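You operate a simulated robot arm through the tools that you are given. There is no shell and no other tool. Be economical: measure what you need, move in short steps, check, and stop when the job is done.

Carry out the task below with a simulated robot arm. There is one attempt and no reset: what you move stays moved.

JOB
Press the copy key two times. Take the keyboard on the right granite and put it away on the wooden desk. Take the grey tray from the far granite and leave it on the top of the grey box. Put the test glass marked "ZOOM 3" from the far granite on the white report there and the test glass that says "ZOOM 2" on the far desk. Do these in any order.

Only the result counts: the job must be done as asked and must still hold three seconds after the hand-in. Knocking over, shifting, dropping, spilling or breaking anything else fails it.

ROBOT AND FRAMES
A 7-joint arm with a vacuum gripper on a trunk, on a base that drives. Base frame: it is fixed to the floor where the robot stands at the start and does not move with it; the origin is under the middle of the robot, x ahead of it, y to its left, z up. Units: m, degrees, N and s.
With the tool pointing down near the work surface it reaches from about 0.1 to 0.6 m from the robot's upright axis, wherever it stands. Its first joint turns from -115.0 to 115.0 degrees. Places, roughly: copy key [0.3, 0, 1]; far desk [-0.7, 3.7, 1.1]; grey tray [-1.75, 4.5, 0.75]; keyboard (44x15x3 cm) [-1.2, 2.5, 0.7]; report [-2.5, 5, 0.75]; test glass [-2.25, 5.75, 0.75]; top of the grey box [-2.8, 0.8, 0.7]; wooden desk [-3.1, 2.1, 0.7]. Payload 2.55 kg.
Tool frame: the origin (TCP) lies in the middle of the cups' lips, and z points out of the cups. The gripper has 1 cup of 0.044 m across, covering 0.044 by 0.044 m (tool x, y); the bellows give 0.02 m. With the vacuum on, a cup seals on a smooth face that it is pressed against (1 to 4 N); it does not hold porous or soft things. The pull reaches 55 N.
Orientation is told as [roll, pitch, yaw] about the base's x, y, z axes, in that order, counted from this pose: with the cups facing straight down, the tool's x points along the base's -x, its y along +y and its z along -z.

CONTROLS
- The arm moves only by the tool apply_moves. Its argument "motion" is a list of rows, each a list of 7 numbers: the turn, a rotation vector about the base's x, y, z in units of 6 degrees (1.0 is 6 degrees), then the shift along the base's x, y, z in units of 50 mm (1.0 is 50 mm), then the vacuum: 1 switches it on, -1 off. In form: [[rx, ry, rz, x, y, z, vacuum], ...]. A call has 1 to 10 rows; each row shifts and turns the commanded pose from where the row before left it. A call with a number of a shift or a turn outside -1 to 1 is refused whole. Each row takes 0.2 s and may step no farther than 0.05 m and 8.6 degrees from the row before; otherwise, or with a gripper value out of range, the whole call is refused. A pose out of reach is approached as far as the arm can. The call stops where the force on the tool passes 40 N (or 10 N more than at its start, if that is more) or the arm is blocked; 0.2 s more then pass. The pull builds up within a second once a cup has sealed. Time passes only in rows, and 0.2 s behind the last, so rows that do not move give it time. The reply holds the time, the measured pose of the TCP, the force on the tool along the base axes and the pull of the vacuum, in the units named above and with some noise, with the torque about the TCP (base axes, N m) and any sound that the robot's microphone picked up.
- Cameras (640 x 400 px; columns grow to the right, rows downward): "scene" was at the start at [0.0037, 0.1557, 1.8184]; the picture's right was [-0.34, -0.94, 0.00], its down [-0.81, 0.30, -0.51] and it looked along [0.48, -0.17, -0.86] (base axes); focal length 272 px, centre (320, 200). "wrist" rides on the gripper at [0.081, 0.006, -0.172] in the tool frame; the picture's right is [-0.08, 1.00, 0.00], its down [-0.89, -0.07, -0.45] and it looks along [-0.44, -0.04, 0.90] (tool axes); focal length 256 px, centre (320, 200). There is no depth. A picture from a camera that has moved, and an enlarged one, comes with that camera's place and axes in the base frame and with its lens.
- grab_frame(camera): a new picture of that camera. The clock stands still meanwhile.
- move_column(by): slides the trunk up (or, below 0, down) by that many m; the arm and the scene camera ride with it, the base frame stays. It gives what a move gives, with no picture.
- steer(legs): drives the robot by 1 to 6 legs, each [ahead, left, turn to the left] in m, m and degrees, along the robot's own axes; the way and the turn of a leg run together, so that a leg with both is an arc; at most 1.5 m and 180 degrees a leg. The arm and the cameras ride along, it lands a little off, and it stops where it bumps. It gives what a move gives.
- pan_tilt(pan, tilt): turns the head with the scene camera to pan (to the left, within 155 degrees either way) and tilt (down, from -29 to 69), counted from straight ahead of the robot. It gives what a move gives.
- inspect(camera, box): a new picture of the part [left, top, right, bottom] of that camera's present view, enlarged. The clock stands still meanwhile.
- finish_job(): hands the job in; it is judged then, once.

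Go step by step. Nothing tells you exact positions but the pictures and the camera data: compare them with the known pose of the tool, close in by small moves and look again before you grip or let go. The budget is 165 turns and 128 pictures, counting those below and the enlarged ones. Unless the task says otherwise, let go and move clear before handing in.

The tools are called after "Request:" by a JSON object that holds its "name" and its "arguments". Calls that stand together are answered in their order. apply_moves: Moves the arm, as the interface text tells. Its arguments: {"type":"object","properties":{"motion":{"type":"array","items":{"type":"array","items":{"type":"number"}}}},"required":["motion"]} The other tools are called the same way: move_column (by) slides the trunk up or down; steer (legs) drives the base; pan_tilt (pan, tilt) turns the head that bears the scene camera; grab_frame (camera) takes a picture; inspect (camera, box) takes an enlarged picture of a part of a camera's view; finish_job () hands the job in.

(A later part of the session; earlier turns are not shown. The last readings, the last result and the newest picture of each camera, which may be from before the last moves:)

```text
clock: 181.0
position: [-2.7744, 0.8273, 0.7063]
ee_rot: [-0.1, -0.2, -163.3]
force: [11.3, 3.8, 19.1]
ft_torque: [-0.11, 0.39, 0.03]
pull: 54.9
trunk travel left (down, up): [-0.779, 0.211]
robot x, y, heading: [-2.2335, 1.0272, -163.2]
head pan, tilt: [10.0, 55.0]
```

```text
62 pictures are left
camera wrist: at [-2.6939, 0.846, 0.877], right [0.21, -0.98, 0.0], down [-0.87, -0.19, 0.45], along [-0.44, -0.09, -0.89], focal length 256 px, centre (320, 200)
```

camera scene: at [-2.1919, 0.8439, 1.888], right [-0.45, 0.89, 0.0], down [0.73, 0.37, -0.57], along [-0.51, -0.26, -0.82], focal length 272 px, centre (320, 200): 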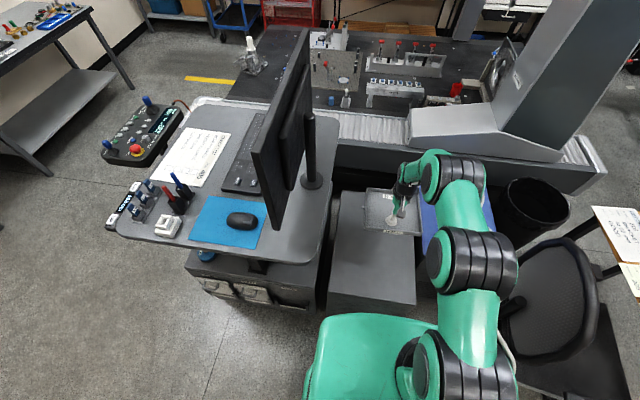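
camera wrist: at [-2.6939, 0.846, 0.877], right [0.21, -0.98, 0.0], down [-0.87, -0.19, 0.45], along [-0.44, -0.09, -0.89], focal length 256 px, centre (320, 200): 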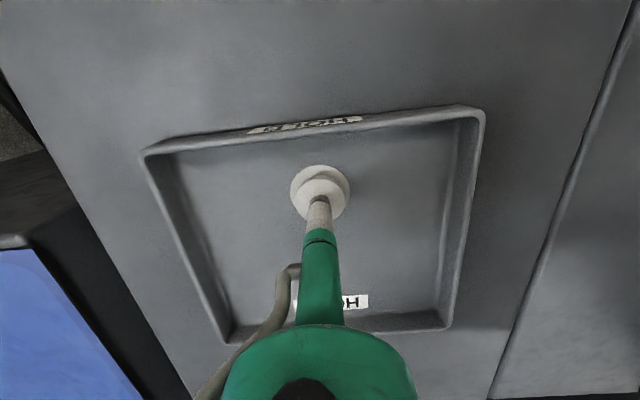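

Touching down, well inside the box top. I'll release and lift off.

Request:
{"name": "apply_moves", "arguments": {"motion": [[0, 0, 0, 0, 0, 0.06, -1], [0, 0, 0, 0, 0, 0, -1], [0, 0, 0, 0, 0, 0, -1], [0, 0, 0, 0, 0, 0, -1], [0, 0, 0, 0, 0, 0.3, -1], [0, 0, 0, 0, 0, 0.8, -1], [0, 0, 0, 0, 0, 0.8, -1]]}}

Request:
{"name": "grab_frame", "arguments": {"camera": "wrist"}}

```text
clock: 182.6
position: [-2.7731, 0.829, 0.7982]
ee_rot: [-0.1, 0.0, -163.2]
force: [-0.4, 1.3, 0.5]
ft_torque: [-0.01, 0.02, 0.0]
pull: 0.1
trunk travel left (down, up): [-0.779, 0.211]
robot x, y, heading: [-2.2368, 1.0252, -163.3]
head pan, tilt: [10.0, 55.0]
```

```text
61 pictures are left
camera wrist: at [-2.6946, 0.8466, 0.9716], right [0.21, -0.98, 0.0], down [-0.87, -0.19, 0.45], along [-0.44, -0.09, -0.89], focal length 256 px, centre (320, 200)
```

wrist: 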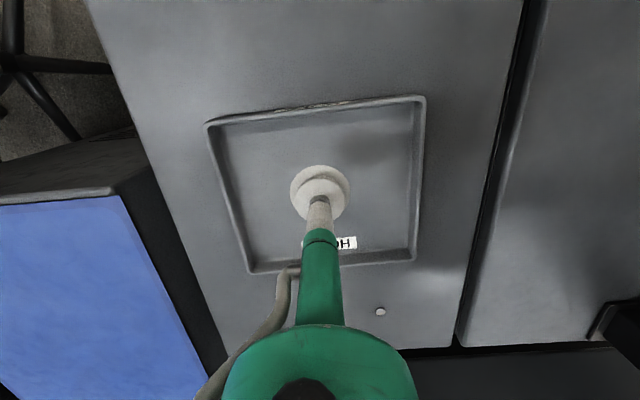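

The tray sits on the grey box. I'll raise and retract the arm, then back out and drive up the aisle toward the far granite.

Request:
{"name": "move_column", "arguments": {"by": 0.21}}

Request:
{"name": "apply_moves", "arguments": {"motion": [[0, 0, 0, 0.75, 0.24, 0.5, -1], [0, 0, 0, 0.75, 0.24, 0.5, -1], [0, 0, 0, 0.75, 0.24, 0.5, -1], [0, 0, 0, 0.75, 0.24, 0.5, -1]]}}

Request:
{"name": "steer", "arguments": {"legs": [[-0.2, 0, 0], [0, 0, -89.7], [0.893, -0.215, 0], [1.081, -0.226, 0]]}}

```text
clock: 184.9
position: [-2.7759, 0.8277, 1.0086]
ee_rot: [-0.1, -0.1, -163.2]
force: [0.5, -0.1, 0.5]
ft_torque: [0.02, 0.01, 0.0]
pull: 0.2
trunk travel left (down, up): [-0.989, 0.001]
robot x, y, heading: [-2.2324, 1.0261, -163.1]
head pan, tilt: [10.0, 55.0]
```

```text
clock: 185.9
position: [-2.6234, 0.8793, 1.1081]
ee_rot: [-0.1, -0.2, -163.0]
force: [-0.1, -0.1, -0.9]
ft_torque: [0.0, 0.06, 0.02]
pull: 0.1
trunk travel left (down, up): [-0.989, 0.001]
robot x, y, heading: [-2.2331, 1.0231, -163.1]
head pan, tilt: [10.0, 55.0]
```

```text
clock: 200.9
position: [-2.38, 3.4979, 1.1072]
ee_rot: [-0.1, 0.0, 107.1]
force: [0.3, 0.2, 0.7]
ft_torque: [-0.04, 0.01, 0.0]
pull: 0.0
trunk travel left (down, up): [-0.989, 0.001]
robot x, y, heading: [-2.2275, 3.1076, 107.1]
head pan, tilt: [10.0, 55.0]
```

Request:
{"name": "steer", "arguments": {"legs": [[0.594, 0.78, 0], [1.09, -0.02, 0]]}}

Request:
{"name": "pan_tilt", "arguments": {"pan": -25, "tilt": 30}}

Request:
{"name": "grab_frame", "arguments": {"camera": "scene"}}

```text
clock: 211.3
position: [-3.6349, 4.8716, 1.1075]
ee_rot: [-0.1, -0.1, 108.0]
force: [0.0, -0.6, -0.7]
ft_torque: [-0.02, 0.02, 0.02]
pull: 0.1
trunk travel left (down, up): [-0.989, 0.001]
robot x, y, heading: [-3.4752, 4.4836, 107.9]
head pan, tilt: [10.0, 55.0]
```

```text
clock: 212.3
position: [-3.6341, 4.87, 1.1079]
ee_rot: [-0.1, -0.1, 107.8]
force: [0.4, 0.5, -0.2]
ft_torque: [0.02, 0.0, 0.03]
pull: 0.1
trunk travel left (down, up): [-0.989, 0.001]
robot x, y, heading: [-3.4793, 4.4837, 108.0]
head pan, tilt: [-25.0, 30.0]
```

```text
60 pictures are left
camera scene: at [-3.6163, 4.4632, 1.9239], right [0.99, -0.12, 0.0], down [-0.06, -0.5, -0.87], along [0.11, 0.86, -0.5], focal length 272 px, centre (320, 200)
```

scene: 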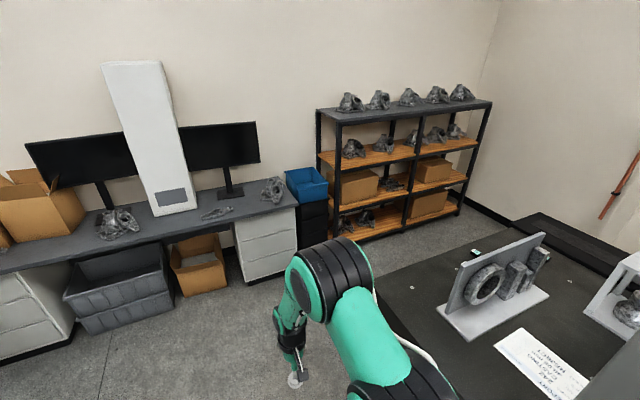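

Something small is behind the fixture plate; I'll zoom in there.

Request:
{"name": "inspect", "arguments": {"camera": "scene", "box": [420, 220, 640, 340]}}

Request:
{"name": "pan_tilt", "arguments": {"pan": -60, "tilt": 35}}

Request:
{"name": "grab_frame", "arguments": {"camera": "scene"}}

```text
2.91 times, centred on (530, 280) of scene
camera zoom: at [-3.6163, 4.4632, 1.9239], right [0.99, -0.12, 0.0], down [-0.06, -0.5, -0.87], along [0.11, 0.86, -0.5], focal length 790 px, centre (-291, -33)
```

zoom: 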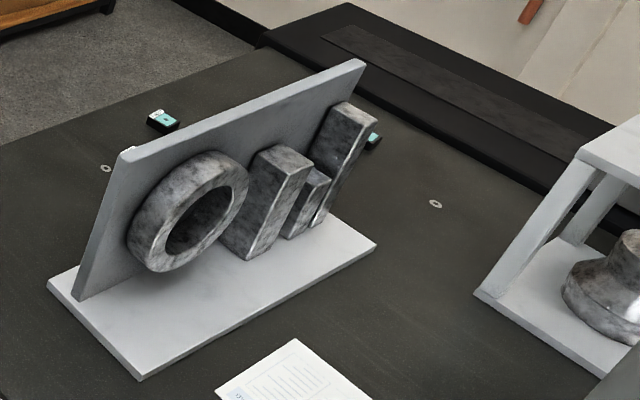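

```text
clock: 213.3
position: [-3.6338, 4.8718, 1.1085]
ee_rot: [-0.1, -0.1, 107.9]
force: [-0.6, -0.1, 0.0]
ft_torque: [0.04, 0.03, 0.01]
pull: 0.1
trunk travel left (down, up): [-0.989, 0.001]
robot x, y, heading: [-3.4801, 4.4838, 107.8]
head pan, tilt: [-60.0, 35.0]
```

```text
58 pictures are left
camera scene: at [-3.5684, 4.4388, 1.9162], right [0.74, -0.67, 0.0], down [-0.38, -0.43, -0.82], along [0.55, 0.61, -0.57], focal length 272 px, centre (320, 200)
```

scene: 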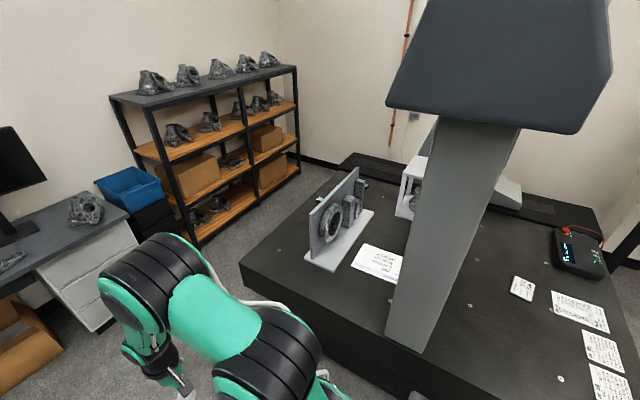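

Two small dark, teal-topped objects are behind the plate near (-2.46, 5.67) and (-2.05, 5.56), about 0.12 and 0.34 m from the granite's back edge. There's a metre-wide gap behind the granite, so I'll turn around and drive in backward.

Request:
{"name": "steer", "arguments": {"legs": [[0, 0, 180], [-1.009, 0.181, 0], [-0.506, 0.448, 0]]}}

Request:
{"name": "pan_tilt", "arguments": {"pan": 30, "tilt": 40}}

Request:
{"name": "grab_frame", "arguments": {"camera": "scene"}}

```text
clock: 229.2
position: [-3.1834, 5.726, 1.1077]
ee_rot: [-0.1, -0.2, -71.4]
force: [-0.1, -0.4, 0.0]
ft_torque: [0.02, -0.03, -0.01]
pull: 0.1
trunk travel left (down, up): [-0.989, 0.001]
robot x, y, heading: [-3.3417, 6.115, -71.6]
head pan, tilt: [-60.0, 35.0]
```

```text
clock: 230.9
position: [-3.1845, 5.7274, 1.1071]
ee_rot: [0.0, -0.2, -71.5]
force: [-0.2, 0.0, -0.9]
ft_torque: [0.0, -0.02, -0.01]
pull: 0.0
trunk travel left (down, up): [-0.989, 0.001]
robot x, y, heading: [-3.3423, 6.1111, -71.7]
head pan, tilt: [30.0, 40.0]
```

```text
57 pictures are left
camera scene: at [-3.1318, 6.172, 1.9086], right [-0.66, -0.75, 0.0], down [-0.48, 0.43, -0.77], along [0.57, -0.51, -0.64], focal length 272 px, centre (320, 200)
```

scene: 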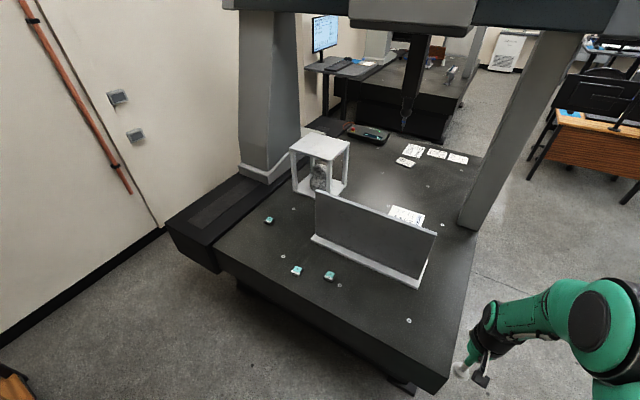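

There are three small test glasses behind the plate; I'll zoom in to read them.

Request:
{"name": "inspect", "arguments": {"camera": "scene", "box": [280, 258, 345, 288]}}

Request:
{"name": "inspect", "arguments": {"camera": "scene", "box": [250, 208, 290, 232]}}

```text
9.85 times, centred on (312, 273) of scene
camera zoom: at [-3.1318, 6.172, 1.9086], right [-0.66, -0.75, 0.0], down [-0.48, 0.43, -0.77], along [0.57, -0.51, -0.64], focal length 2674 px, centre (394, -519)
```

zoom: 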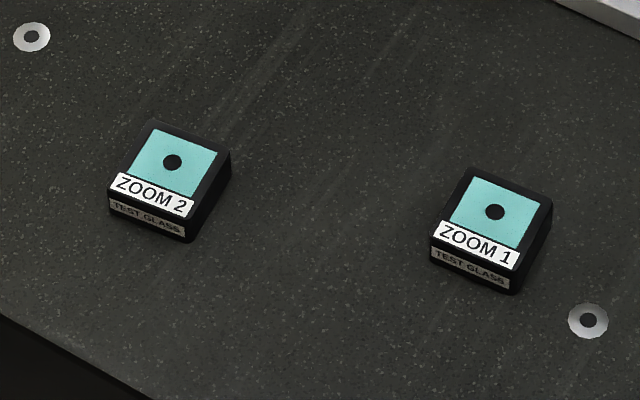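

```text
16.00 times, centred on (270, 220) of scene
camera zoom: at [-3.1318, 6.172, 1.9086], right [-0.66, -0.75, 0.0], down [-0.48, 0.43, -0.77], along [0.57, -0.51, -0.64], focal length 4345 px, centre (1120, -120)
```

zoom: 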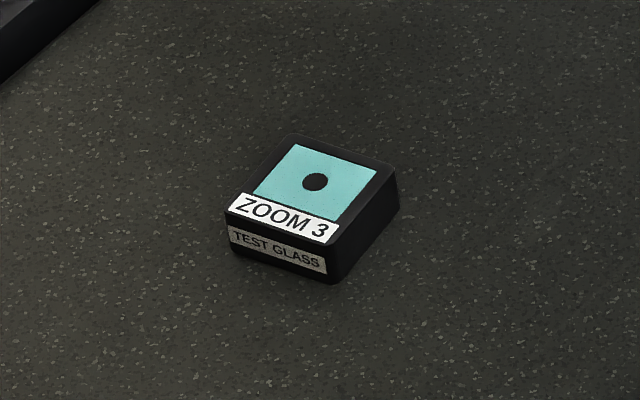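

Labels read: ZOOM 3 at (-2.03, 5.61), ZOOM 2 at (-2.43, 5.70), ZOOM 1 at (-2.57, 5.60). I'll move sideways along the back of the granite to ZOOM 3.

Request:
{"name": "steer", "arguments": {"legs": [[0.162, 1.094, 0]]}}

Request:
{"name": "pan_tilt", "arguments": {"pan": -10, "tilt": 55}}

Request:
{"name": "grab_frame", "arguments": {"camera": "scene"}}

Request:
{"name": "grab_frame", "arguments": {"camera": "wrist"}}

```text
clock: 236.5
position: [-2.1118, 5.9055, 1.1076]
ee_rot: [-0.1, 0.0, -72.1]
force: [0.4, -0.1, -0.4]
ft_torque: [0.03, 0.04, 0.01]
pull: 0.1
trunk travel left (down, up): [-0.989, 0.001]
robot x, y, heading: [-2.2694, 6.2955, -72.2]
head pan, tilt: [30.0, 40.0]
```

```text
clock: 237.6
position: [-2.1131, 5.9053, 1.1077]
ee_rot: [-0.1, -0.1, -72.2]
force: [-0.1, 1.2, 0.3]
ft_torque: [0.02, -0.05, -0.04]
pull: 0.0
trunk travel left (down, up): [-0.989, 0.001]
robot x, y, heading: [-2.2688, 6.2951, -72.1]
head pan, tilt: [-10.0, 55.0]
```

```text
54 pictures are left
camera scene: at [-2.1079, 6.3373, 1.888], right [-0.99, -0.14, 0.0], down [-0.11, 0.81, -0.57], along [0.08, -0.57, -0.82], focal length 272 px, centre (320, 200)
```

scene: 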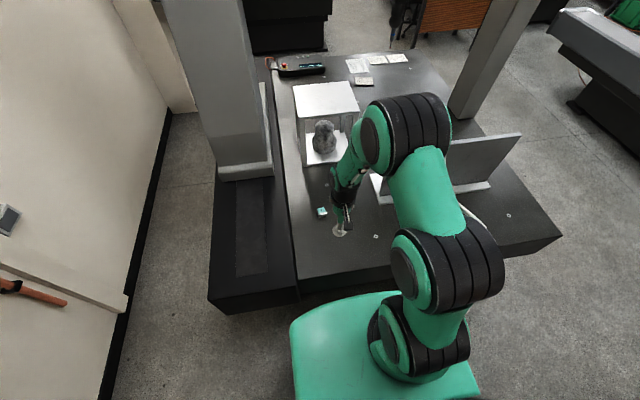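

```text
53 pictures are left
camera wrist: at [-2.1304, 5.9861, 1.2798], right [0.97, 0.23, 0.0], down [0.21, -0.87, 0.45], along [0.1, -0.44, -0.89], focal length 256 px, centre (320, 200)
```

wrist: 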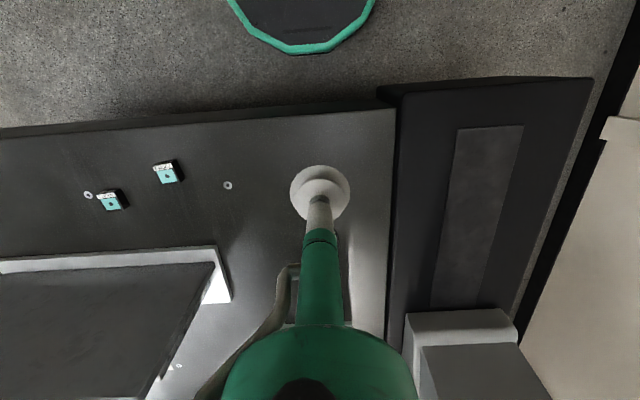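

ZOOM 3 is at about (-2.014, 5.616). I'll advance 0.11 m and move the cup toward it.

Request:
{"name": "steer", "arguments": {"legs": [[0.11, 0, 0]]}}

Request:
{"name": "apply_moves", "arguments": {"motion": [[0, 0, 0, 0.3, -0.75, -0.3, -1], [0, 0, 0, 0.3, -0.75, -0.3, -1], [0, 0, 0, 0.3, -0.75, -0.3, -1], [0, 0, 0, 0.3, -0.75, -0.3, -1]]}}

Request:
{"name": "grab_frame", "arguments": {"camera": "wrist"}}

```text
clock: 238.7
position: [-2.0786, 5.8041, 1.1068]
ee_rot: [-0.1, -0.2, -72.0]
force: [-0.2, -0.6, 1.1]
ft_torque: [0.0, -0.01, -0.01]
pull: 0.1
trunk travel left (down, up): [-0.989, 0.001]
robot x, y, heading: [-2.2331, 6.1885, -72.0]
head pan, tilt: [-10.0, 55.0]
```

```text
clock: 239.7
position: [-2.0193, 5.6516, 1.0467]
ee_rot: [-0.2, -0.1, -72.1]
force: [0.3, -0.6, 0.1]
ft_torque: [0.01, 0.03, 0.03]
pull: 0.1
trunk travel left (down, up): [-0.989, 0.001]
robot x, y, heading: [-2.2395, 6.1921, -72.0]
head pan, tilt: [-10.0, 55.0]
```

```text
52 pictures are left
camera wrist: at [-2.0369, 5.7309, 1.2199], right [0.97, 0.23, 0.0], down [0.21, -0.87, 0.45], along [0.1, -0.43, -0.89], focal length 256 px, centre (320, 200)
```

wrist: 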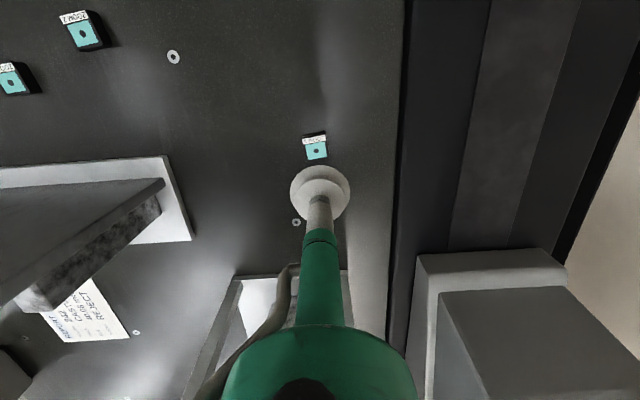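

ZOOM 3 is at (-2.019, 5.609), 4 cm farther out. I'll centre over it and lower with the trunk.

Request:
{"name": "apply_moves", "arguments": {"motion": [[0, 0, 0, 0, -0.84, -0.4, -1], [0, 0, 0, 0, 0, -0.4, -1]]}}

Request:
{"name": "move_column", "arguments": {"by": -0.18}}

Request:
{"name": "grab_frame", "arguments": {"camera": "wrist"}}

```text
clock: 240.3
position: [-2.02, 5.6128, 1.0086]
ee_rot: [-0.1, -0.3, -72.2]
force: [-0.9, -0.4, 0.4]
ft_torque: [-0.02, 0.01, 0.01]
pull: 0.0
trunk travel left (down, up): [-0.989, 0.001]
robot x, y, heading: [-2.2333, 6.1899, -72.2]
head pan, tilt: [-10.0, 55.0]
```

```text
clock: 242.3
position: [-2.0191, 5.6115, 0.828]
ee_rot: [-0.1, 0.0, -72.1]
force: [-1.0, 0.6, -0.3]
ft_torque: [0.0, -0.02, -0.01]
pull: 0.1
trunk travel left (down, up): [-0.809, 0.181]
robot x, y, heading: [-2.2329, 6.19, -71.9]
head pan, tilt: [-10.0, 55.0]
```

```text
51 pictures are left
camera wrist: at [-2.0372, 5.6914, 1.0004], right [0.97, 0.23, 0.0], down [0.21, -0.87, 0.45], along [0.1, -0.44, -0.89], focal length 256 px, centre (320, 200)
```

wrist: 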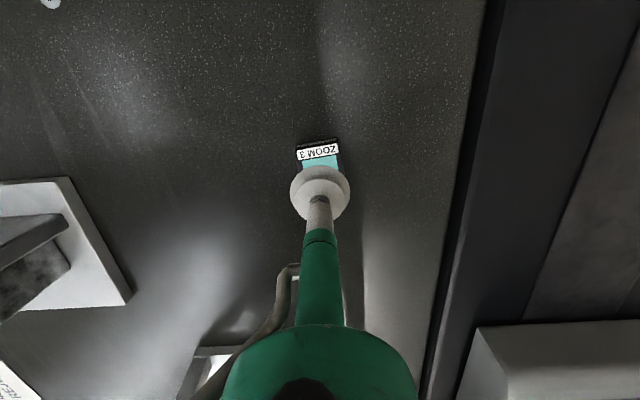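

Request:
{"name": "inspect", "arguments": {"camera": "wrist", "box": [270, 120, 370, 220]}}

Request:
{"name": "inspect", "arguments": {"camera": "scene", "box": [270, 170, 390, 250]}}

```text
4.00 times, centred on (320, 170) of wrist
camera zoom: at [-2.0372, 5.6914, 1.0004], right [0.97, 0.23, 0.0], down [0.21, -0.87, 0.45], along [0.1, -0.44, -0.89], focal length 1024 px, centre (320, 320)
```

zoom: 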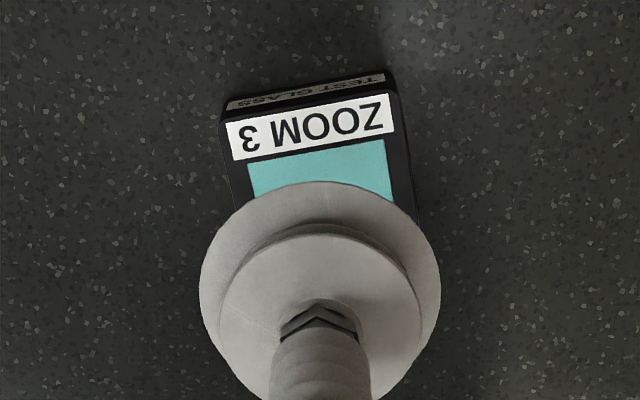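

```text
5.00 times, centred on (330, 210) of scene
camera zoom: at [-2.0749, 6.234, 1.708], right [-0.99, -0.14, 0.0], down [-0.11, 0.81, -0.57], along [0.08, -0.57, -0.82], focal length 1358 px, centre (270, 150)
```

zoom: 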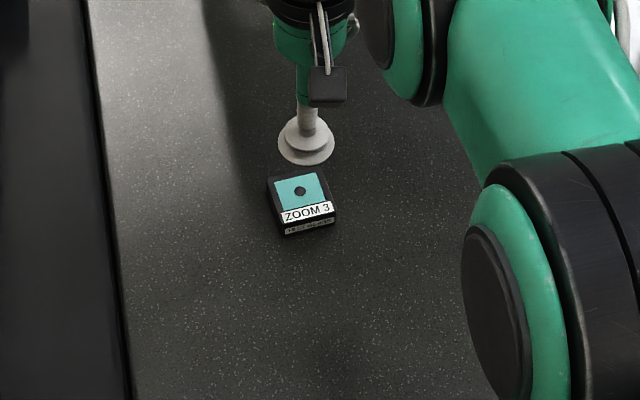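

Measured against the cup itself, ZOOM 3's centre is at (-2.0175, 5.601). I'll correct by about 1 cm and lower to just above it.

Request:
{"name": "apply_moves", "arguments": {"motion": [[0, 0, 0, 0.034, -0.21, -0.5, -1], [0, 0, 0, 0, 0, -0.6, -1], [0, 0, 0, 0, 0, 0, -1]]}}

Request:
{"name": "inspect", "arguments": {"camera": "wrist", "box": [270, 120, 370, 220]}}

Request:
{"name": "inspect", "arguments": {"camera": "scene", "box": [290, 180, 370, 240]}}

```text
clock: 243.1
position: [-2.0177, 5.601, 0.7711]
ee_rot: [-0.1, -0.2, -72.2]
force: [0.4, -0.4, -0.7]
ft_torque: [-0.01, -0.01, 0.0]
pull: 0.0
trunk travel left (down, up): [-0.809, 0.181]
robot x, y, heading: [-2.2307, 6.1926, -72.2]
head pan, tilt: [-10.0, 55.0]
```

```text
4.00 times, centred on (320, 170) of wrist
camera zoom: at [-2.0354, 5.6811, 0.9438], right [0.97, 0.23, 0.0], down [0.21, -0.87, 0.45], along [0.1, -0.44, -0.89], focal length 1024 px, centre (320, 320)
```

zoom: 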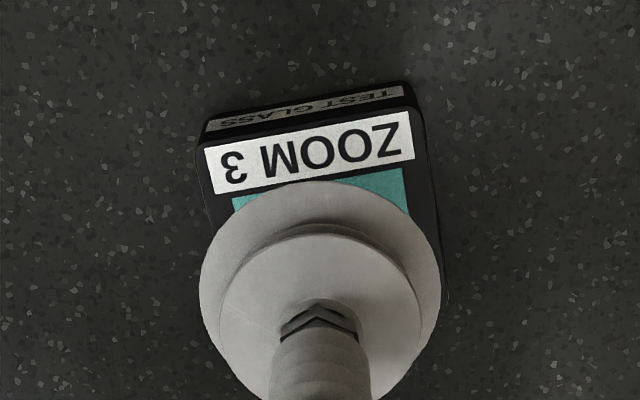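

```text
6.67 times, centred on (330, 210) of scene
camera zoom: at [-2.075, 6.2339, 1.708], right [-0.99, -0.14, 0.0], down [-0.11, 0.81, -0.57], along [0.08, -0.57, -0.82], focal length 1810 px, centre (253, 133)
```

zoom: 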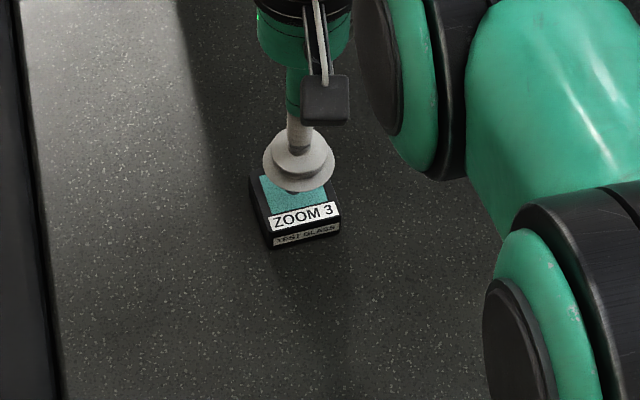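

Alignment is within about 2 mm. I'll lower onto the glass with the vacuum on.

Request:
{"name": "apply_moves", "arguments": {"motion": [[0, 0, 0, 0.02, -0.01, -0.4, 1], [0, 0, 0, 0, 0, -0.2, 1], [0, 0, 0, 0, 0, -0.1, 1], [0, 0, 0, 0, 0, 0, 1]]}}

```text
clock: 244.1
position: [-2.0162, 5.6008, 0.7369]
ee_rot: [0.0, -0.1, -72.1]
force: [-0.2, 0.4, 0.5]
ft_torque: [-0.03, -0.01, -0.03]
pull: 54.8
trunk travel left (down, up): [-0.809, 0.181]
robot x, y, heading: [-2.2335, 6.1938, -72.4]
head pan, tilt: [-10.0, 55.0]
```

Sealed at full pull. I'll lift it with the trunk and retract.

Request:
{"name": "move_column", "arguments": {"by": 0.18}}

Request:
{"name": "apply_moves", "arguments": {"motion": [[0, 0, 0, -0.2, 0.6, 0.7, 1], [0, 0, 0, -0.25, 0.75, 0.5, 1], [0, 0, 0, -0.25, 0.75, 0.5, 1], [0, 0, 0, -0.25, 0.75, 0.5, 1], [0, 0, 0, -0.25, 0.75, 0.5, 1]]}}

```text
clock: 246.1
position: [-2.016, 5.6013, 0.9167]
ee_rot: [0.0, -0.3, -72.1]
force: [0.7, 0.0, -0.8]
ft_torque: [-0.01, 0.0, -0.03]
pull: 54.6
trunk travel left (down, up): [-0.989, 0.001]
robot x, y, heading: [-2.2338, 6.1933, -72.1]
head pan, tilt: [-10.0, 55.0]
```

```text
clock: 247.3
position: [-2.0784, 5.7838, 1.054]
ee_rot: [0.0, -0.2, -72.0]
force: [-0.2, 0.3, -0.5]
ft_torque: [-0.03, -0.03, 0.01]
pull: 55.5
trunk travel left (down, up): [-0.989, 0.001]
robot x, y, heading: [-2.2364, 6.1923, -72.3]
head pan, tilt: [-10.0, 55.0]
```

The glass is light and held. I'll drive back around to the granite's left side and turn to face the report.

Request:
{"name": "steer", "arguments": {"legs": [[-0.12, 0, 0], [-0.15, -1.074, 0], [0.504, -0.457, 0], [0.467, -0.182, 0], [0, 0, 89.2]]}}

Request:
{"name": "pan_tilt", "arguments": {"pan": 0, "tilt": 45}}

Request:
{"name": "grab_frame", "arguments": {"camera": "scene"}}

```text
clock: 263.5
position: [-3.2655, 5.1555, 1.0525]
ee_rot: [-0.1, -0.1, 15.9]
force: [0.2, -0.7, -0.6]
ft_torque: [-0.01, 0.0, 0.02]
pull: 54.9
trunk travel left (down, up): [-0.989, 0.001]
robot x, y, heading: [-3.6816, 5.0105, 15.6]
head pan, tilt: [-10.0, 55.0]
```

```text
clock: 264.2
position: [-3.2667, 5.1559, 1.0529]
ee_rot: [-0.1, -0.1, 16.0]
force: [0.2, 0.3, -1.1]
ft_torque: [0.0, -0.06, 0.0]
pull: 55.2
trunk travel left (down, up): [-0.989, 0.001]
robot x, y, heading: [-3.6803, 5.0085, 15.7]
head pan, tilt: [0.0, 45.0]
```

```text
46 pictures are left
camera scene: at [-3.7084, 5.1887, 1.9014], right [0.27, -0.96, 0.0], down [-0.68, -0.19, -0.71], along [0.68, 0.19, -0.71], focal length 272 px, centre (320, 200)
```

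scene: 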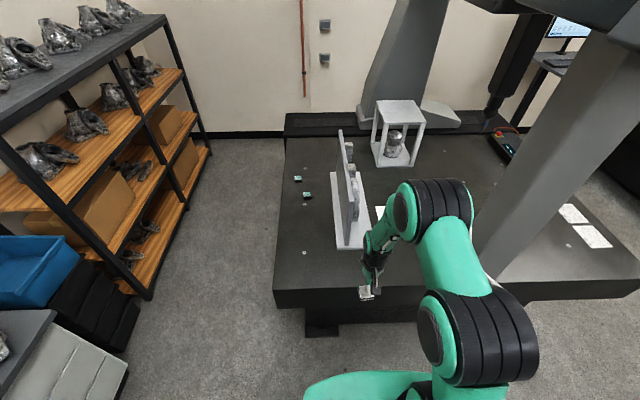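

The report lies between the fixture plate and the gantry column, about 0.35 m in from this edge. I'll strafe right and then drive ahead to come within reach.

Request:
{"name": "steer", "arguments": {"legs": [[0, -0.221, 0], [0.3, 0, 0], [0.13, 0, 0]]}}

Request:
{"name": "grab_frame", "arguments": {"camera": "wrist"}}

Request:
{"name": "grab_frame", "arguments": {"camera": "scene"}}

```text
clock: 268.5
position: [-2.7979, 5.0635, 1.0532]
ee_rot: [-0.1, -0.1, 16.1]
force: [-0.4, -0.4, -1.4]
ft_torque: [-0.02, 0.04, 0.0]
pull: 54.6
trunk travel left (down, up): [-0.989, 0.001]
robot x, y, heading: [-3.2134, 4.9171, 16.3]
head pan, tilt: [0.0, 45.0]
stopped in leg 3: the robot was blocked; the commanded pose is now the measured one
```

```text
45 pictures are left
camera wrist: at [-2.8767, 5.0481, 1.2251], right [-0.2, 0.98, 0.0], down [0.88, 0.18, 0.45], along [0.44, 0.09, -0.89], focal length 256 px, centre (320, 200)
```

wrist: 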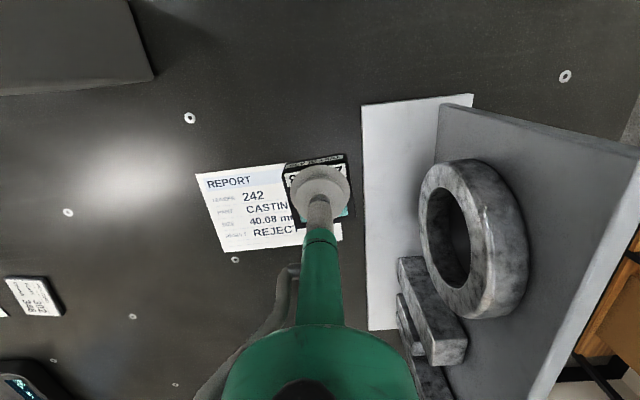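

```text
44 pictures are left
camera scene: at [-3.2397, 5.0955, 1.9014], right [0.28, -0.96, 0.0], down [-0.68, -0.2, -0.71], along [0.68, 0.2, -0.71], focal length 272 px, centre (320, 200)
```

scene: 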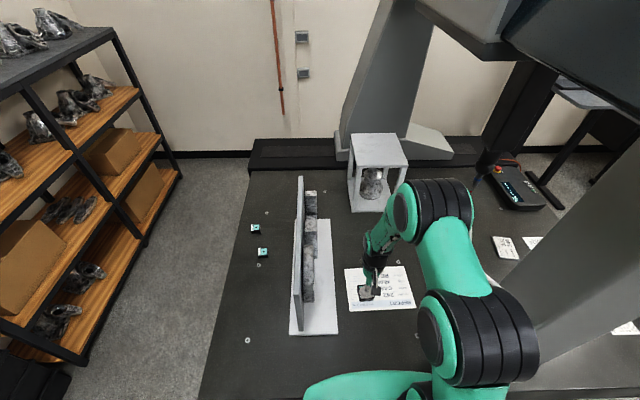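

The base touched something just at the end, but I'm within reach: the report's centre is (-2.58, 4.997). I'll move the glass over it, lowering slightly.

Request:
{"name": "apply_moves", "arguments": {"motion": [[0, 0, 0, 0.78, -0.27, -0.2, 1], [0, 0, 0, 0.78, -0.27, -0.2, 1], [0, 0, 0, 0.78, -0.27, -0.2, 1], [0, 0, 0, 0.78, -0.27, -0.3, 1], [0, 0, 0, 0.78, -0.25, -0.3, 1]]}}

Request:
{"name": "grab_frame", "arguments": {"camera": "wrist"}}

```text
clock: 269.7
position: [-2.6003, 4.9967, 0.9926]
ee_rot: [0.0, -0.1, 16.2]
force: [0.4, 0.1, -1.1]
ft_torque: [0.03, 0.01, 0.0]
pull: 54.7
trunk travel left (down, up): [-0.989, 0.001]
robot x, y, heading: [-3.2125, 4.9177, 16.2]
head pan, tilt: [0.0, 45.0]
```

```text
43 pictures are left
camera wrist: at [-2.6794, 4.9804, 1.1643], right [-0.2, 0.98, 0.0], down [0.88, 0.18, 0.45], along [0.44, 0.09, -0.9], focal length 256 px, centre (320, 200)
```

wrist: 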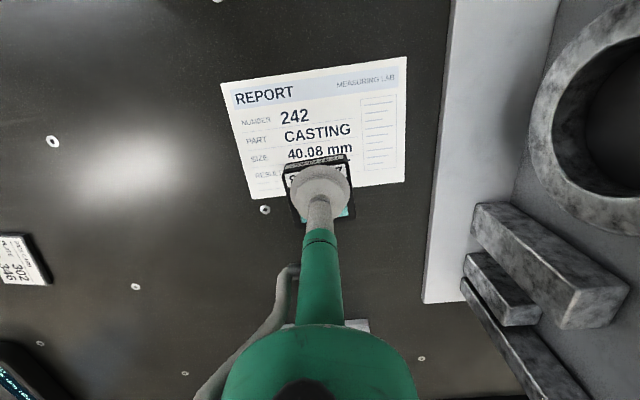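

The report's centre is (-2.594, 4.998), directly below the cup. I'll lower with the trunk.

Request:
{"name": "move_column", "arguments": {"by": -0.21}}

Request:
{"name": "grab_frame", "arguments": {"camera": "wrist"}}

```text
clock: 272.0
position: [-2.5995, 4.9958, 0.7828]
ee_rot: [-0.1, -0.2, 16.4]
force: [-1.2, 0.9, -0.4]
ft_torque: [0.03, 0.01, 0.01]
pull: 55.1
trunk travel left (down, up): [-0.779, 0.211]
robot x, y, heading: [-3.2124, 4.9151, 15.8]
head pan, tilt: [0.0, 45.0]
```

```text
42 pictures are left
camera wrist: at [-2.6806, 4.9811, 0.9552], right [-0.2, 0.98, 0.0], down [0.88, 0.18, 0.45], along [0.44, 0.09, -0.89], focal length 256 px, centre (320, 200)
```

wrist: 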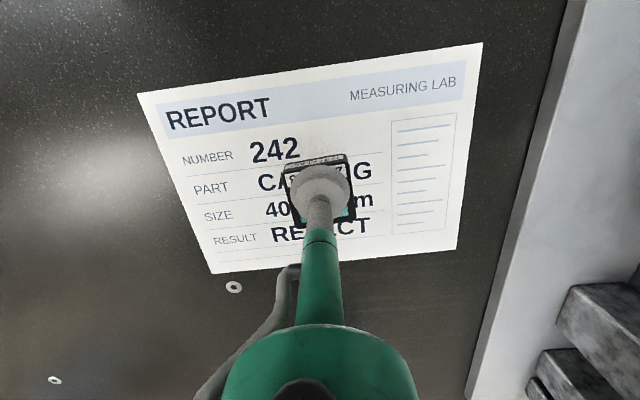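

Well centred over the report. I'll lower gently to contact.

Request:
{"name": "apply_moves", "arguments": {"motion": [[0, 0, 0, 0, 0, -0.5, 1], [0, 0, 0, 0, 0, -0.3, 1], [0, 0, 0, 0, 0, -0.1, 1], [0, 0, 0, 0, 0, 0, 1]]}}

```text
clock: 273.0
position: [-2.6026, 4.997, 0.7383]
ee_rot: [0.0, -0.3, 16.2]
force: [-0.1, 0.0, -0.5]
ft_torque: [-0.02, 0.01, 0.0]
pull: 54.4
trunk travel left (down, up): [-0.779, 0.211]
robot x, y, heading: [-3.215, 4.9151, 15.9]
head pan, tilt: [0.0, 45.0]
```

Request:
{"name": "apply_moves", "arguments": {"motion": [[0, 0, 0, 0, 0, -0.06, 1], [0, 0, 0, 0, 0, -0.04, 1], [0, 0, 0, 0, 0, 0, 1]]}}

```text
clock: 273.8
position: [-2.6015, 4.9965, 0.7341]
ee_rot: [0.0, -0.3, 16.2]
force: [-0.3, 0.1, 7.6]
ft_torque: [0.04, 0.08, 0.0]
pull: 54.8
trunk travel left (down, up): [-0.779, 0.211]
robot x, y, heading: [-3.2185, 4.9173, 16.2]
head pan, tilt: [0.0, 45.0]
```

Contact. I'll release, wait, and lift off.

Request:
{"name": "apply_moves", "arguments": {"motion": [[0, 0, 0, 0, 0, 0.02, -1], [0, 0, 0, 0, 0, 0, -1], [0, 0, 0, 0, 0, 0, -1], [0, 0, 0, 0, 0, 0, -1], [0, 0, 0, 0, 0, 0.2, -1], [0, 0, 0, 0, 0, 0.5, -1], [0, 0, 0, 0, 0, 0.8, -1]]}}

Request:
{"name": "grab_frame", "arguments": {"camera": "wrist"}}

```text
clock: 275.4
position: [-2.6039, 4.9963, 0.8094]
ee_rot: [-0.1, -0.1, 16.3]
force: [0.3, -0.3, -0.4]
ft_torque: [-0.01, 0.0, 0.0]
pull: 0.2
trunk travel left (down, up): [-0.779, 0.211]
robot x, y, heading: [-3.2126, 4.9157, 16.3]
head pan, tilt: [0.0, 45.0]
```

```text
41 pictures are left
camera wrist: at [-2.6826, 4.9802, 0.981], right [-0.2, 0.98, 0.0], down [0.88, 0.18, 0.45], along [0.44, 0.09, -0.89], focal length 256 px, centre (320, 200)
```

wrist: 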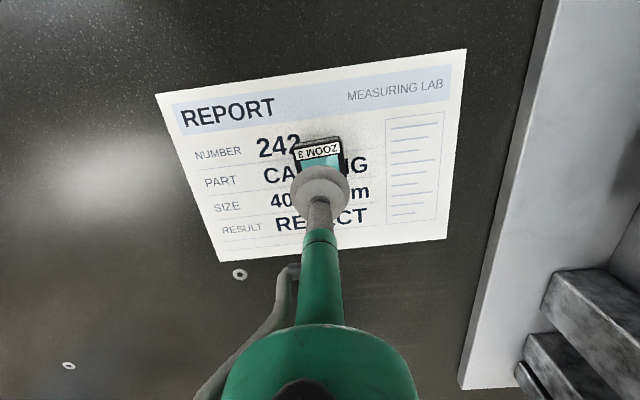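

ZOOM 3 stands on the report. I'll raise, retract, and back away.

Request:
{"name": "move_column", "arguments": {"by": 0.21}}

Request:
{"name": "apply_moves", "arguments": {"motion": [[0, 0, 0, -0.8, 0.1, 0.3, -1], [0, 0, 0, -0.8, 0.1, 0.3, -1], [0, 0, 0, -0.8, 0.1, 0.3, -1], [0, 0, 0, -0.8, 0.1, 0.3, -1]]}}

Request:
{"name": "steer", "arguments": {"legs": [[-0.43, 0, 0], [0, 0.2, 0], [0, 0, -88.5]]}}

```text
clock: 277.6
position: [-2.602, 4.9961, 1.0182]
ee_rot: [-0.1, -0.1, 16.3]
force: [0.0, 0.9, -0.1]
ft_torque: [0.01, 0.0, 0.02]
pull: 0.1
trunk travel left (down, up): [-0.989, 0.001]
robot x, y, heading: [-3.2152, 4.9149, 16.1]
head pan, tilt: [0.0, 45.0]
```

```text
clock: 278.6
position: [-2.7643, 5.0157, 1.0793]
ee_rot: [-0.1, -0.2, 16.2]
force: [-0.1, 0.3, 0.5]
ft_torque: [0.01, -0.05, 0.0]
pull: 0.0
trunk travel left (down, up): [-0.989, 0.001]
robot x, y, heading: [-3.2138, 4.9188, 16.2]
head pan, tilt: [0.0, 45.0]
```

```text
clock: 286.2
position: [-3.5628, 4.5431, 1.0791]
ee_rot: [-0.1, -0.2, -71.7]
force: [-0.1, 0.3, -0.4]
ft_torque: [0.02, -0.02, -0.01]
pull: 0.1
trunk travel left (down, up): [-0.989, 0.001]
robot x, y, heading: [-3.6755, 4.9943, -71.8]
head pan, tilt: [0.0, 45.0]
```

Request:
{"name": "steer", "arguments": {"legs": [[-0.464, 0.21, 0], [-0.53, 0.469, 0], [0.107, 0.744, 0]]}}

Request:
{"name": "grab_frame", "arguments": {"camera": "wrist"}}

```text
clock: 296.3
position: [-2.4925, 5.8458, 1.079]
ee_rot: [0.0, -0.1, -70.9]
force: [1.0, 0.2, 0.0]
ft_torque: [-0.01, 0.0, 0.03]
pull: 0.0
trunk travel left (down, up): [-0.989, 0.001]
robot x, y, heading: [-2.6119, 6.2944, -71.1]
head pan, tilt: [0.0, 45.0]
```

```text
40 pictures are left
camera wrist: at [-2.5116, 5.9254, 1.2505], right [0.97, 0.25, 0.0], down [0.23, -0.86, 0.45], along [0.11, -0.43, -0.89], focal length 256 px, centre (320, 200)
```

wrist: 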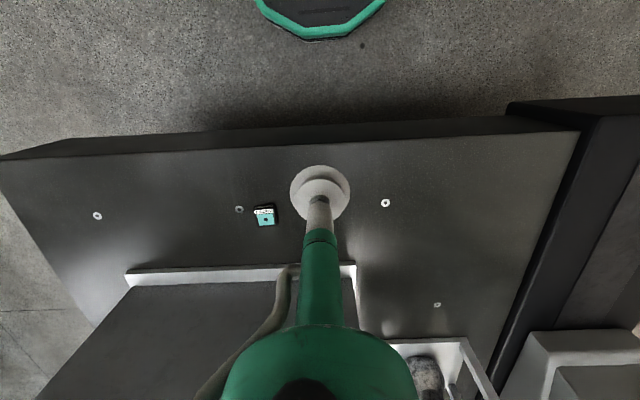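

ZOOM 1 is visible to the left; ZOOM 2 should be right under the cup. I'll lower the arm and move toward it, then look.

Request:
{"name": "apply_moves", "arguments": {"motion": [[0, 0, 0, 0.7, -0.4, -0.4, -1], [0, 0, 0, 0.6, -0.5, -0.5, -1], [0, 0, 0, 0.15, -0.8, -0.5, -1]]}}

Request:
{"name": "grab_frame", "arguments": {"camera": "wrist"}}

```text
clock: 297.1
position: [-2.4187, 5.7567, 1.0057]
ee_rot: [0.0, -0.1, -70.9]
force: [0.4, -0.8, -0.6]
ft_torque: [0.05, -0.01, 0.0]
pull: 0.0
trunk travel left (down, up): [-0.989, 0.001]
robot x, y, heading: [-2.6142, 6.2919, -71.1]
head pan, tilt: [0.0, 45.0]
```

```text
39 pictures are left
camera wrist: at [-2.4374, 5.8348, 1.1775], right [0.97, 0.25, 0.0], down [0.23, -0.87, 0.45], along [0.11, -0.43, -0.89], focal length 256 px, centre (320, 200)
```

wrist: 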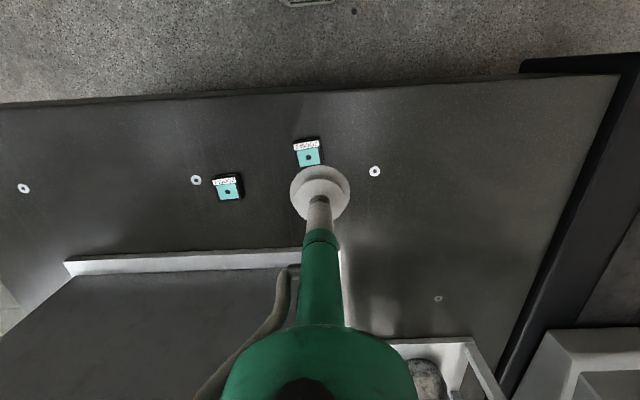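

ZOOM 2 is at about (-2.429, 5.709). I'll centre over it and lower with the trunk for a fine measurement.

Request:
{"name": "apply_moves", "arguments": {"motion": [[0, 0, 0, -0.2, -0.9, 0, -1]]}}

Request:
{"name": "move_column", "arguments": {"by": -0.2}}

Request:
{"name": "inspect", "arguments": {"camera": "wrist", "box": [270, 120, 370, 220]}}

```text
clock: 297.5
position: [-2.4293, 5.7127, 1.0046]
ee_rot: [0.1, 0.0, -70.9]
force: [-0.2, -0.3, 0.3]
ft_torque: [0.02, -0.03, 0.02]
pull: 0.1
trunk travel left (down, up): [-0.989, 0.001]
robot x, y, heading: [-2.6152, 6.2932, -70.9]
head pan, tilt: [0.0, 45.0]
```

```text
clock: 299.7
position: [-2.4279, 5.7137, 0.8082]
ee_rot: [-0.1, -0.2, -70.9]
force: [0.3, -0.9, -0.7]
ft_torque: [-0.06, 0.05, 0.0]
pull: 0.1
trunk travel left (down, up): [-0.789, 0.201]
robot x, y, heading: [-2.6118, 6.2955, -71.1]
head pan, tilt: [0.0, 45.0]
```

```text
4.00 times, centred on (320, 170) of wrist
camera zoom: at [-2.4482, 5.7935, 0.9798], right [0.97, 0.25, 0.0], down [0.23, -0.86, 0.45], along [0.11, -0.43, -0.89], focal length 1024 px, centre (320, 320)
```

zoom: 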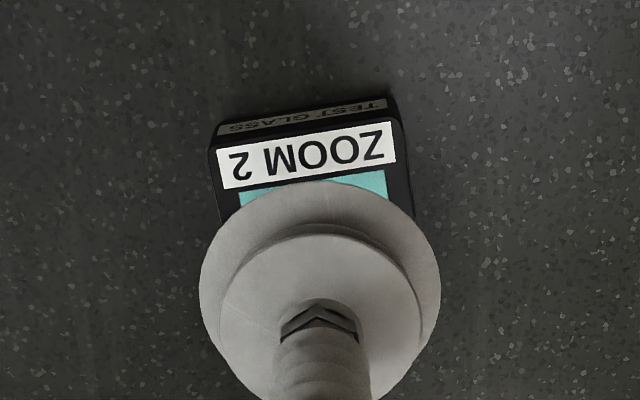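

ZOOM 2's centre is at (-2.425, 5.701). I'll correct, lower, and re-check.

Request:
{"name": "apply_moves", "arguments": {"motion": [[0, 0, 0, 0.055, -0.245, -0.3, -1], [0, 0, 0, 0, 0, -0.5, -1], [0, 0, 0, 0, 0, 0, -1]]}}

Request:
{"name": "inspect", "arguments": {"camera": "wrist", "box": [270, 120, 370, 220]}}

```text
clock: 300.5
position: [-2.4255, 5.7017, 0.767]
ee_rot: [-0.1, -0.1, -70.9]
force: [-0.4, 1.0, -0.3]
ft_torque: [0.0, 0.0, 0.01]
pull: 0.1
trunk travel left (down, up): [-0.789, 0.201]
robot x, y, heading: [-2.6094, 6.2924, -70.7]
head pan, tilt: [0.0, 45.0]
```

```text
4.00 times, centred on (320, 170) of wrist
camera zoom: at [-2.4458, 5.781, 0.9408], right [0.97, 0.25, 0.0], down [0.23, -0.86, 0.45], along [0.11, -0.43, -0.89], focal length 1024 px, centre (320, 320)
```

zoom: 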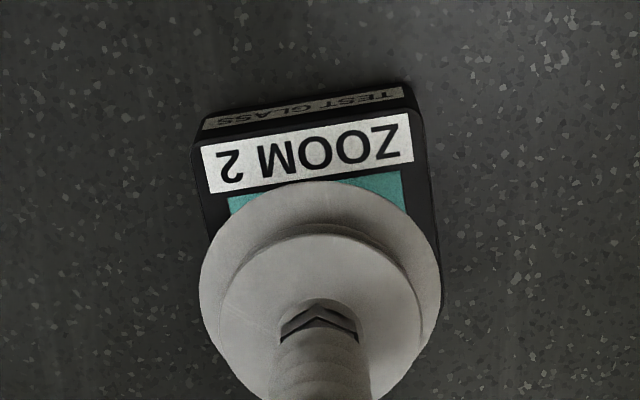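

Request:
{"name": "apply_moves", "arguments": {"motion": [[0, 0, 0, 0, -0.01, -0.35, 1], [0, 0, 0, 0, 0, -0.2, 1], [0, 0, 0, 0, 0, -0.1, 1], [0, 0, 0, 0, 0, 0, 1], [0, 0, 0, 0, 0, 0, 1]]}}

```text
clock: 301.7
position: [-2.426, 5.7013, 0.7364]
ee_rot: [-0.1, -0.2, -70.8]
force: [0.1, 0.3, -0.1]
ft_torque: [0.04, 0.01, -0.03]
pull: 54.7
trunk travel left (down, up): [-0.789, 0.201]
robot x, y, heading: [-2.6137, 6.2916, -70.6]
head pan, tilt: [0.0, 45.0]
```

Sealed on ZOOM 2. I'll lift it with the trunk and retract.

Request:
{"name": "move_column", "arguments": {"by": 0.2}}

Request:
{"name": "apply_moves", "arguments": {"motion": [[0, 0, 0, -0.2, 0.6, 0.7, 1], [0, 0, 0, -0.25, 0.75, 0.5, 1], [0, 0, 0, -0.25, 0.75, 0.5, 1], [0, 0, 0, -0.25, 0.75, 0.5, 1], [0, 0, 0, -0.25, 0.75, 0.5, 1]]}}

Request:
{"name": "grab_frame", "arguments": {"camera": "wrist"}}

```text
clock: 303.9
position: [-2.4262, 5.7021, 0.9364]
ee_rot: [-0.2, -0.2, -71.0]
force: [-0.2, 0.0, -1.7]
ft_torque: [0.01, 0.0, 0.02]
pull: 55.1
trunk travel left (down, up): [-0.989, 0.001]
robot x, y, heading: [-2.614, 6.2918, -70.9]
head pan, tilt: [0.0, 45.0]
```

```text
clock: 305.1
position: [-2.4849, 5.8842, 1.071]
ee_rot: [-0.1, -0.2, -70.9]
force: [0.6, 0.2, -0.8]
ft_torque: [-0.01, -0.04, 0.01]
pull: 54.6
trunk travel left (down, up): [-0.989, 0.001]
robot x, y, heading: [-2.6144, 6.2968, -71.0]
head pan, tilt: [0.0, 45.0]
```

```text
36 pictures are left
camera wrist: at [-2.5048, 5.9637, 1.2435], right [0.97, 0.25, 0.0], down [0.23, -0.86, 0.45], along [0.11, -0.43, -0.89], focal length 256 px, centre (320, 200)
```

wrist: 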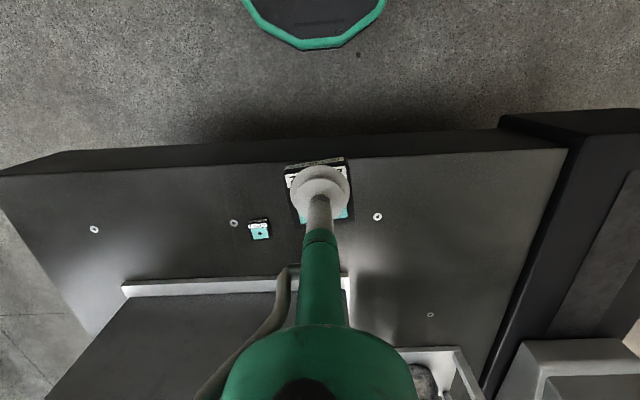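

ZOOM 2 is held. I'll drive back around the granite toward the aisle.

Request:
{"name": "steer", "arguments": {"legs": [[-0.097, -0.734, 0], [0.523, -0.476, 0], [0.857, -0.274, 0], [1.265, -0.013, 0]]}}

```text
clock: 322.8
position: [-3.0522, 3.0019, 1.0702]
ee_rot: [-0.2, -0.1, -69.5]
force: [0.6, 1.0, -0.6]
ft_torque: [0.0, 0.0, 0.01]
pull: 54.6
trunk travel left (down, up): [-0.989, 0.001]
robot x, y, heading: [-3.1913, 3.408, -69.8]
head pan, tilt: [0.0, 45.0]
```

Request:
{"name": "steer", "arguments": {"legs": [[0, 0, 86.8], [0.885, -0.49, 0], [0.509, 0.127, 0]]}}

Request:
{"name": "pan_tilt", "arguments": {"pan": 0, "tilt": 40}}

Request:
{"name": "grab_frame", "arguments": {"camera": "scene"}}

```text
clock: 334.4
position: [-1.3494, 3.6248, 1.0702]
ee_rot: [-0.1, -0.1, 18.7]
force: [0.2, 0.1, -1.1]
ft_torque: [-0.01, 0.0, 0.0]
pull: 55.0
trunk travel left (down, up): [-0.989, 0.001]
robot x, y, heading: [-1.7588, 3.4993, 18.7]
head pan, tilt: [0.0, 45.0]
```

```text
clock: 335.1
position: [-1.3499, 3.6234, 1.0702]
ee_rot: [-0.1, -0.1, 18.8]
force: [-0.3, 0.6, -1.8]
ft_torque: [0.02, -0.02, 0.04]
pull: 54.5
trunk travel left (down, up): [-0.989, 0.001]
robot x, y, heading: [-1.7597, 3.4969, 19.0]
head pan, tilt: [0.0, 40.0]
```

```text
35 pictures are left
camera scene: at [-1.7934, 3.6752, 1.9086], right [0.32, -0.95, 0.0], down [-0.61, -0.21, -0.77], along [0.73, 0.25, -0.64], focal length 272 px, centre (320, 200)
```

scene: 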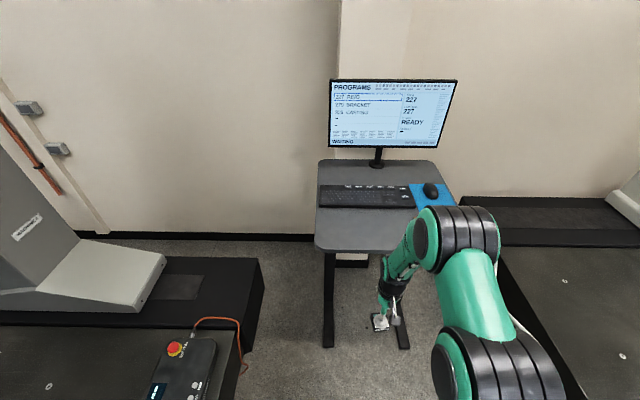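

The far desk's top is at about 1.09 m, with a free strip in front of its keyboard around (-0.995, 3.79). I'll raise the glass above desk height first, before approaching.

Request:
{"name": "apply_moves", "arguments": {"motion": [[0, 0, 0, 0, 0, 0.9, 1], [0, 0, 0, 0, 0, 0.9, 1], [0, 0, 0, 0, 0, 0.9, 1]]}}

```text
clock: 335.9
position: [-1.3511, 3.6242, 1.2055]
ee_rot: [-0.1, -0.1, 18.8]
force: [-0.4, -0.4, -2.0]
ft_torque: [0.03, -0.03, -0.02]
pull: 55.0
trunk travel left (down, up): [-0.989, 0.001]
robot x, y, heading: [-1.7675, 3.4954, 18.9]
head pan, tilt: [0.0, 40.0]
```

Request:
{"name": "steer", "arguments": {"legs": [[0.268, 0.027, 0]]}}

Request:
{"name": "grab_frame", "arguments": {"camera": "wrist"}}

Request:
{"name": "grab_frame", "arguments": {"camera": "scene"}}

```text
clock: 337.8
position: [-1.1042, 3.7326, 1.2045]
ee_rot: [-0.1, -0.1, 18.4]
force: [0.2, -0.3, -1.4]
ft_torque: [0.02, 0.01, 0.03]
pull: 54.5
trunk travel left (down, up): [-0.989, 0.001]
robot x, y, heading: [-1.5163, 3.6066, 18.3]
head pan, tilt: [0.0, 40.0]
```

```text
34 pictures are left
camera wrist: at [-1.1833, 3.7138, 1.3771], right [-0.24, 0.97, 0.0], down [0.87, 0.22, 0.45], along [0.44, 0.11, -0.89], focal length 256 px, centre (320, 200)
```

wrist: 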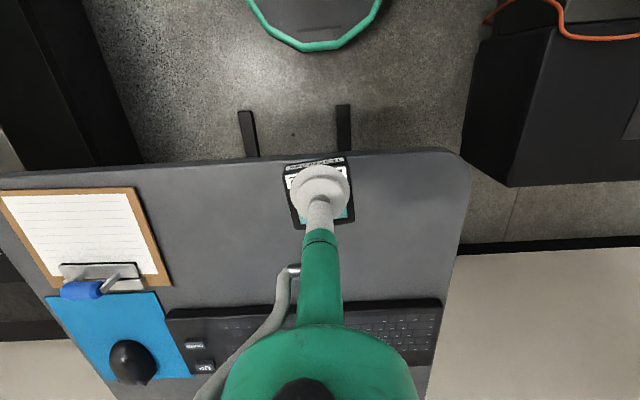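

```text
33 pictures are left
camera scene: at [-1.5491, 3.7853, 1.9087], right [0.32, -0.95, 0.0], down [-0.61, -0.2, -0.77], along [0.73, 0.24, -0.64], focal length 272 px, centre (320, 200)
```

scene: 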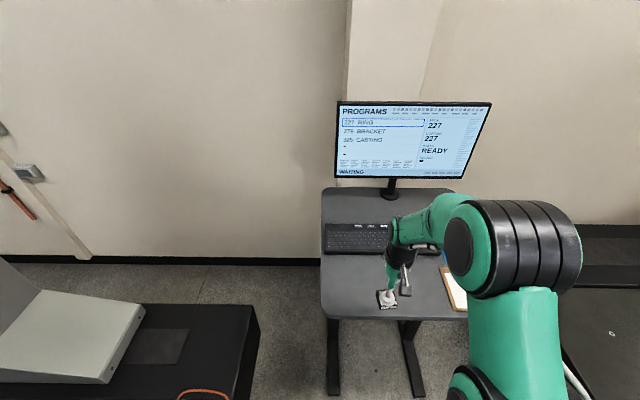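

The desk's edge is right under the cup and the keyboard starts about 0.2 m beyond. I'll move 0.1 m forward and lower toward the surface.

Request:
{"name": "apply_moves", "arguments": {"motion": [[0, 0, 0, 0.63, 0.22, 0, 1], [0, 0, 0, 0.63, 0.22, -0.1, 1], [0, 0, 0, 0.64, 0.22, -0.2, 1], [0, 0, 0, 0, 0, -0.6, 1]]}}

Request:
{"name": "grab_frame", "arguments": {"camera": "wrist"}}

```text
clock: 338.8
position: [-1.0109, 3.7661, 1.16]
ee_rot: [-0.1, -0.2, 18.5]
force: [0.1, -0.3, -0.6]
ft_torque: [0.01, -0.01, 0.02]
pull: 54.4
trunk travel left (down, up): [-0.989, 0.001]
robot x, y, heading: [-1.5201, 3.6079, 18.2]
head pan, tilt: [0.0, 40.0]
```

```text
32 pictures are left
camera wrist: at [-1.0887, 3.7463, 1.332], right [-0.24, 0.97, 0.0], down [0.87, 0.22, 0.45], along [0.44, 0.11, -0.89], focal length 256 px, centre (320, 200)
```

wrist: 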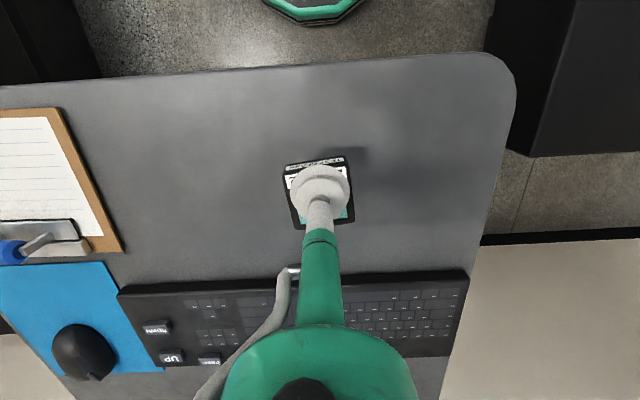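

The glass is over a clear stretch of desk. I'll lower in small steps to contact.

Request:
{"name": "apply_moves", "arguments": {"motion": [[0, 0, 0, 0, 0, -0.2, 1], [0, 0, 0, 0, 0, -0.1, 1], [0, 0, 0, 0, 0, -0.1, 1], [0, 0, 0, 0, 0, 0, 1]]}}

```text
clock: 339.8
position: [-1.0094, 3.7662, 1.1394]
ee_rot: [0.0, -0.1, 18.5]
force: [0.4, 0.6, -0.4]
ft_torque: [0.0, -0.07, 0.04]
pull: 54.9
trunk travel left (down, up): [-0.989, 0.001]
robot x, y, heading: [-1.5187, 3.6059, 18.3]
head pan, tilt: [0.0, 40.0]
```

Request:
{"name": "apply_moves", "arguments": {"motion": [[0, 0, 0, 0, 0, -0.1, 1], [0, 0, 0, 0, 0, -0.08, 1], [0, 0, 0, 0, 0, 0, 1]]}}

```text
clock: 340.6
position: [-1.01, 3.7671, 1.1303]
ee_rot: [0.0, -0.1, 18.4]
force: [0.0, 0.6, -0.7]
ft_torque: [0.04, 0.0, 0.03]
pull: 55.0
trunk travel left (down, up): [-0.989, 0.001]
robot x, y, heading: [-1.516, 3.6047, 18.5]
head pan, tilt: [0.0, 40.0]
```

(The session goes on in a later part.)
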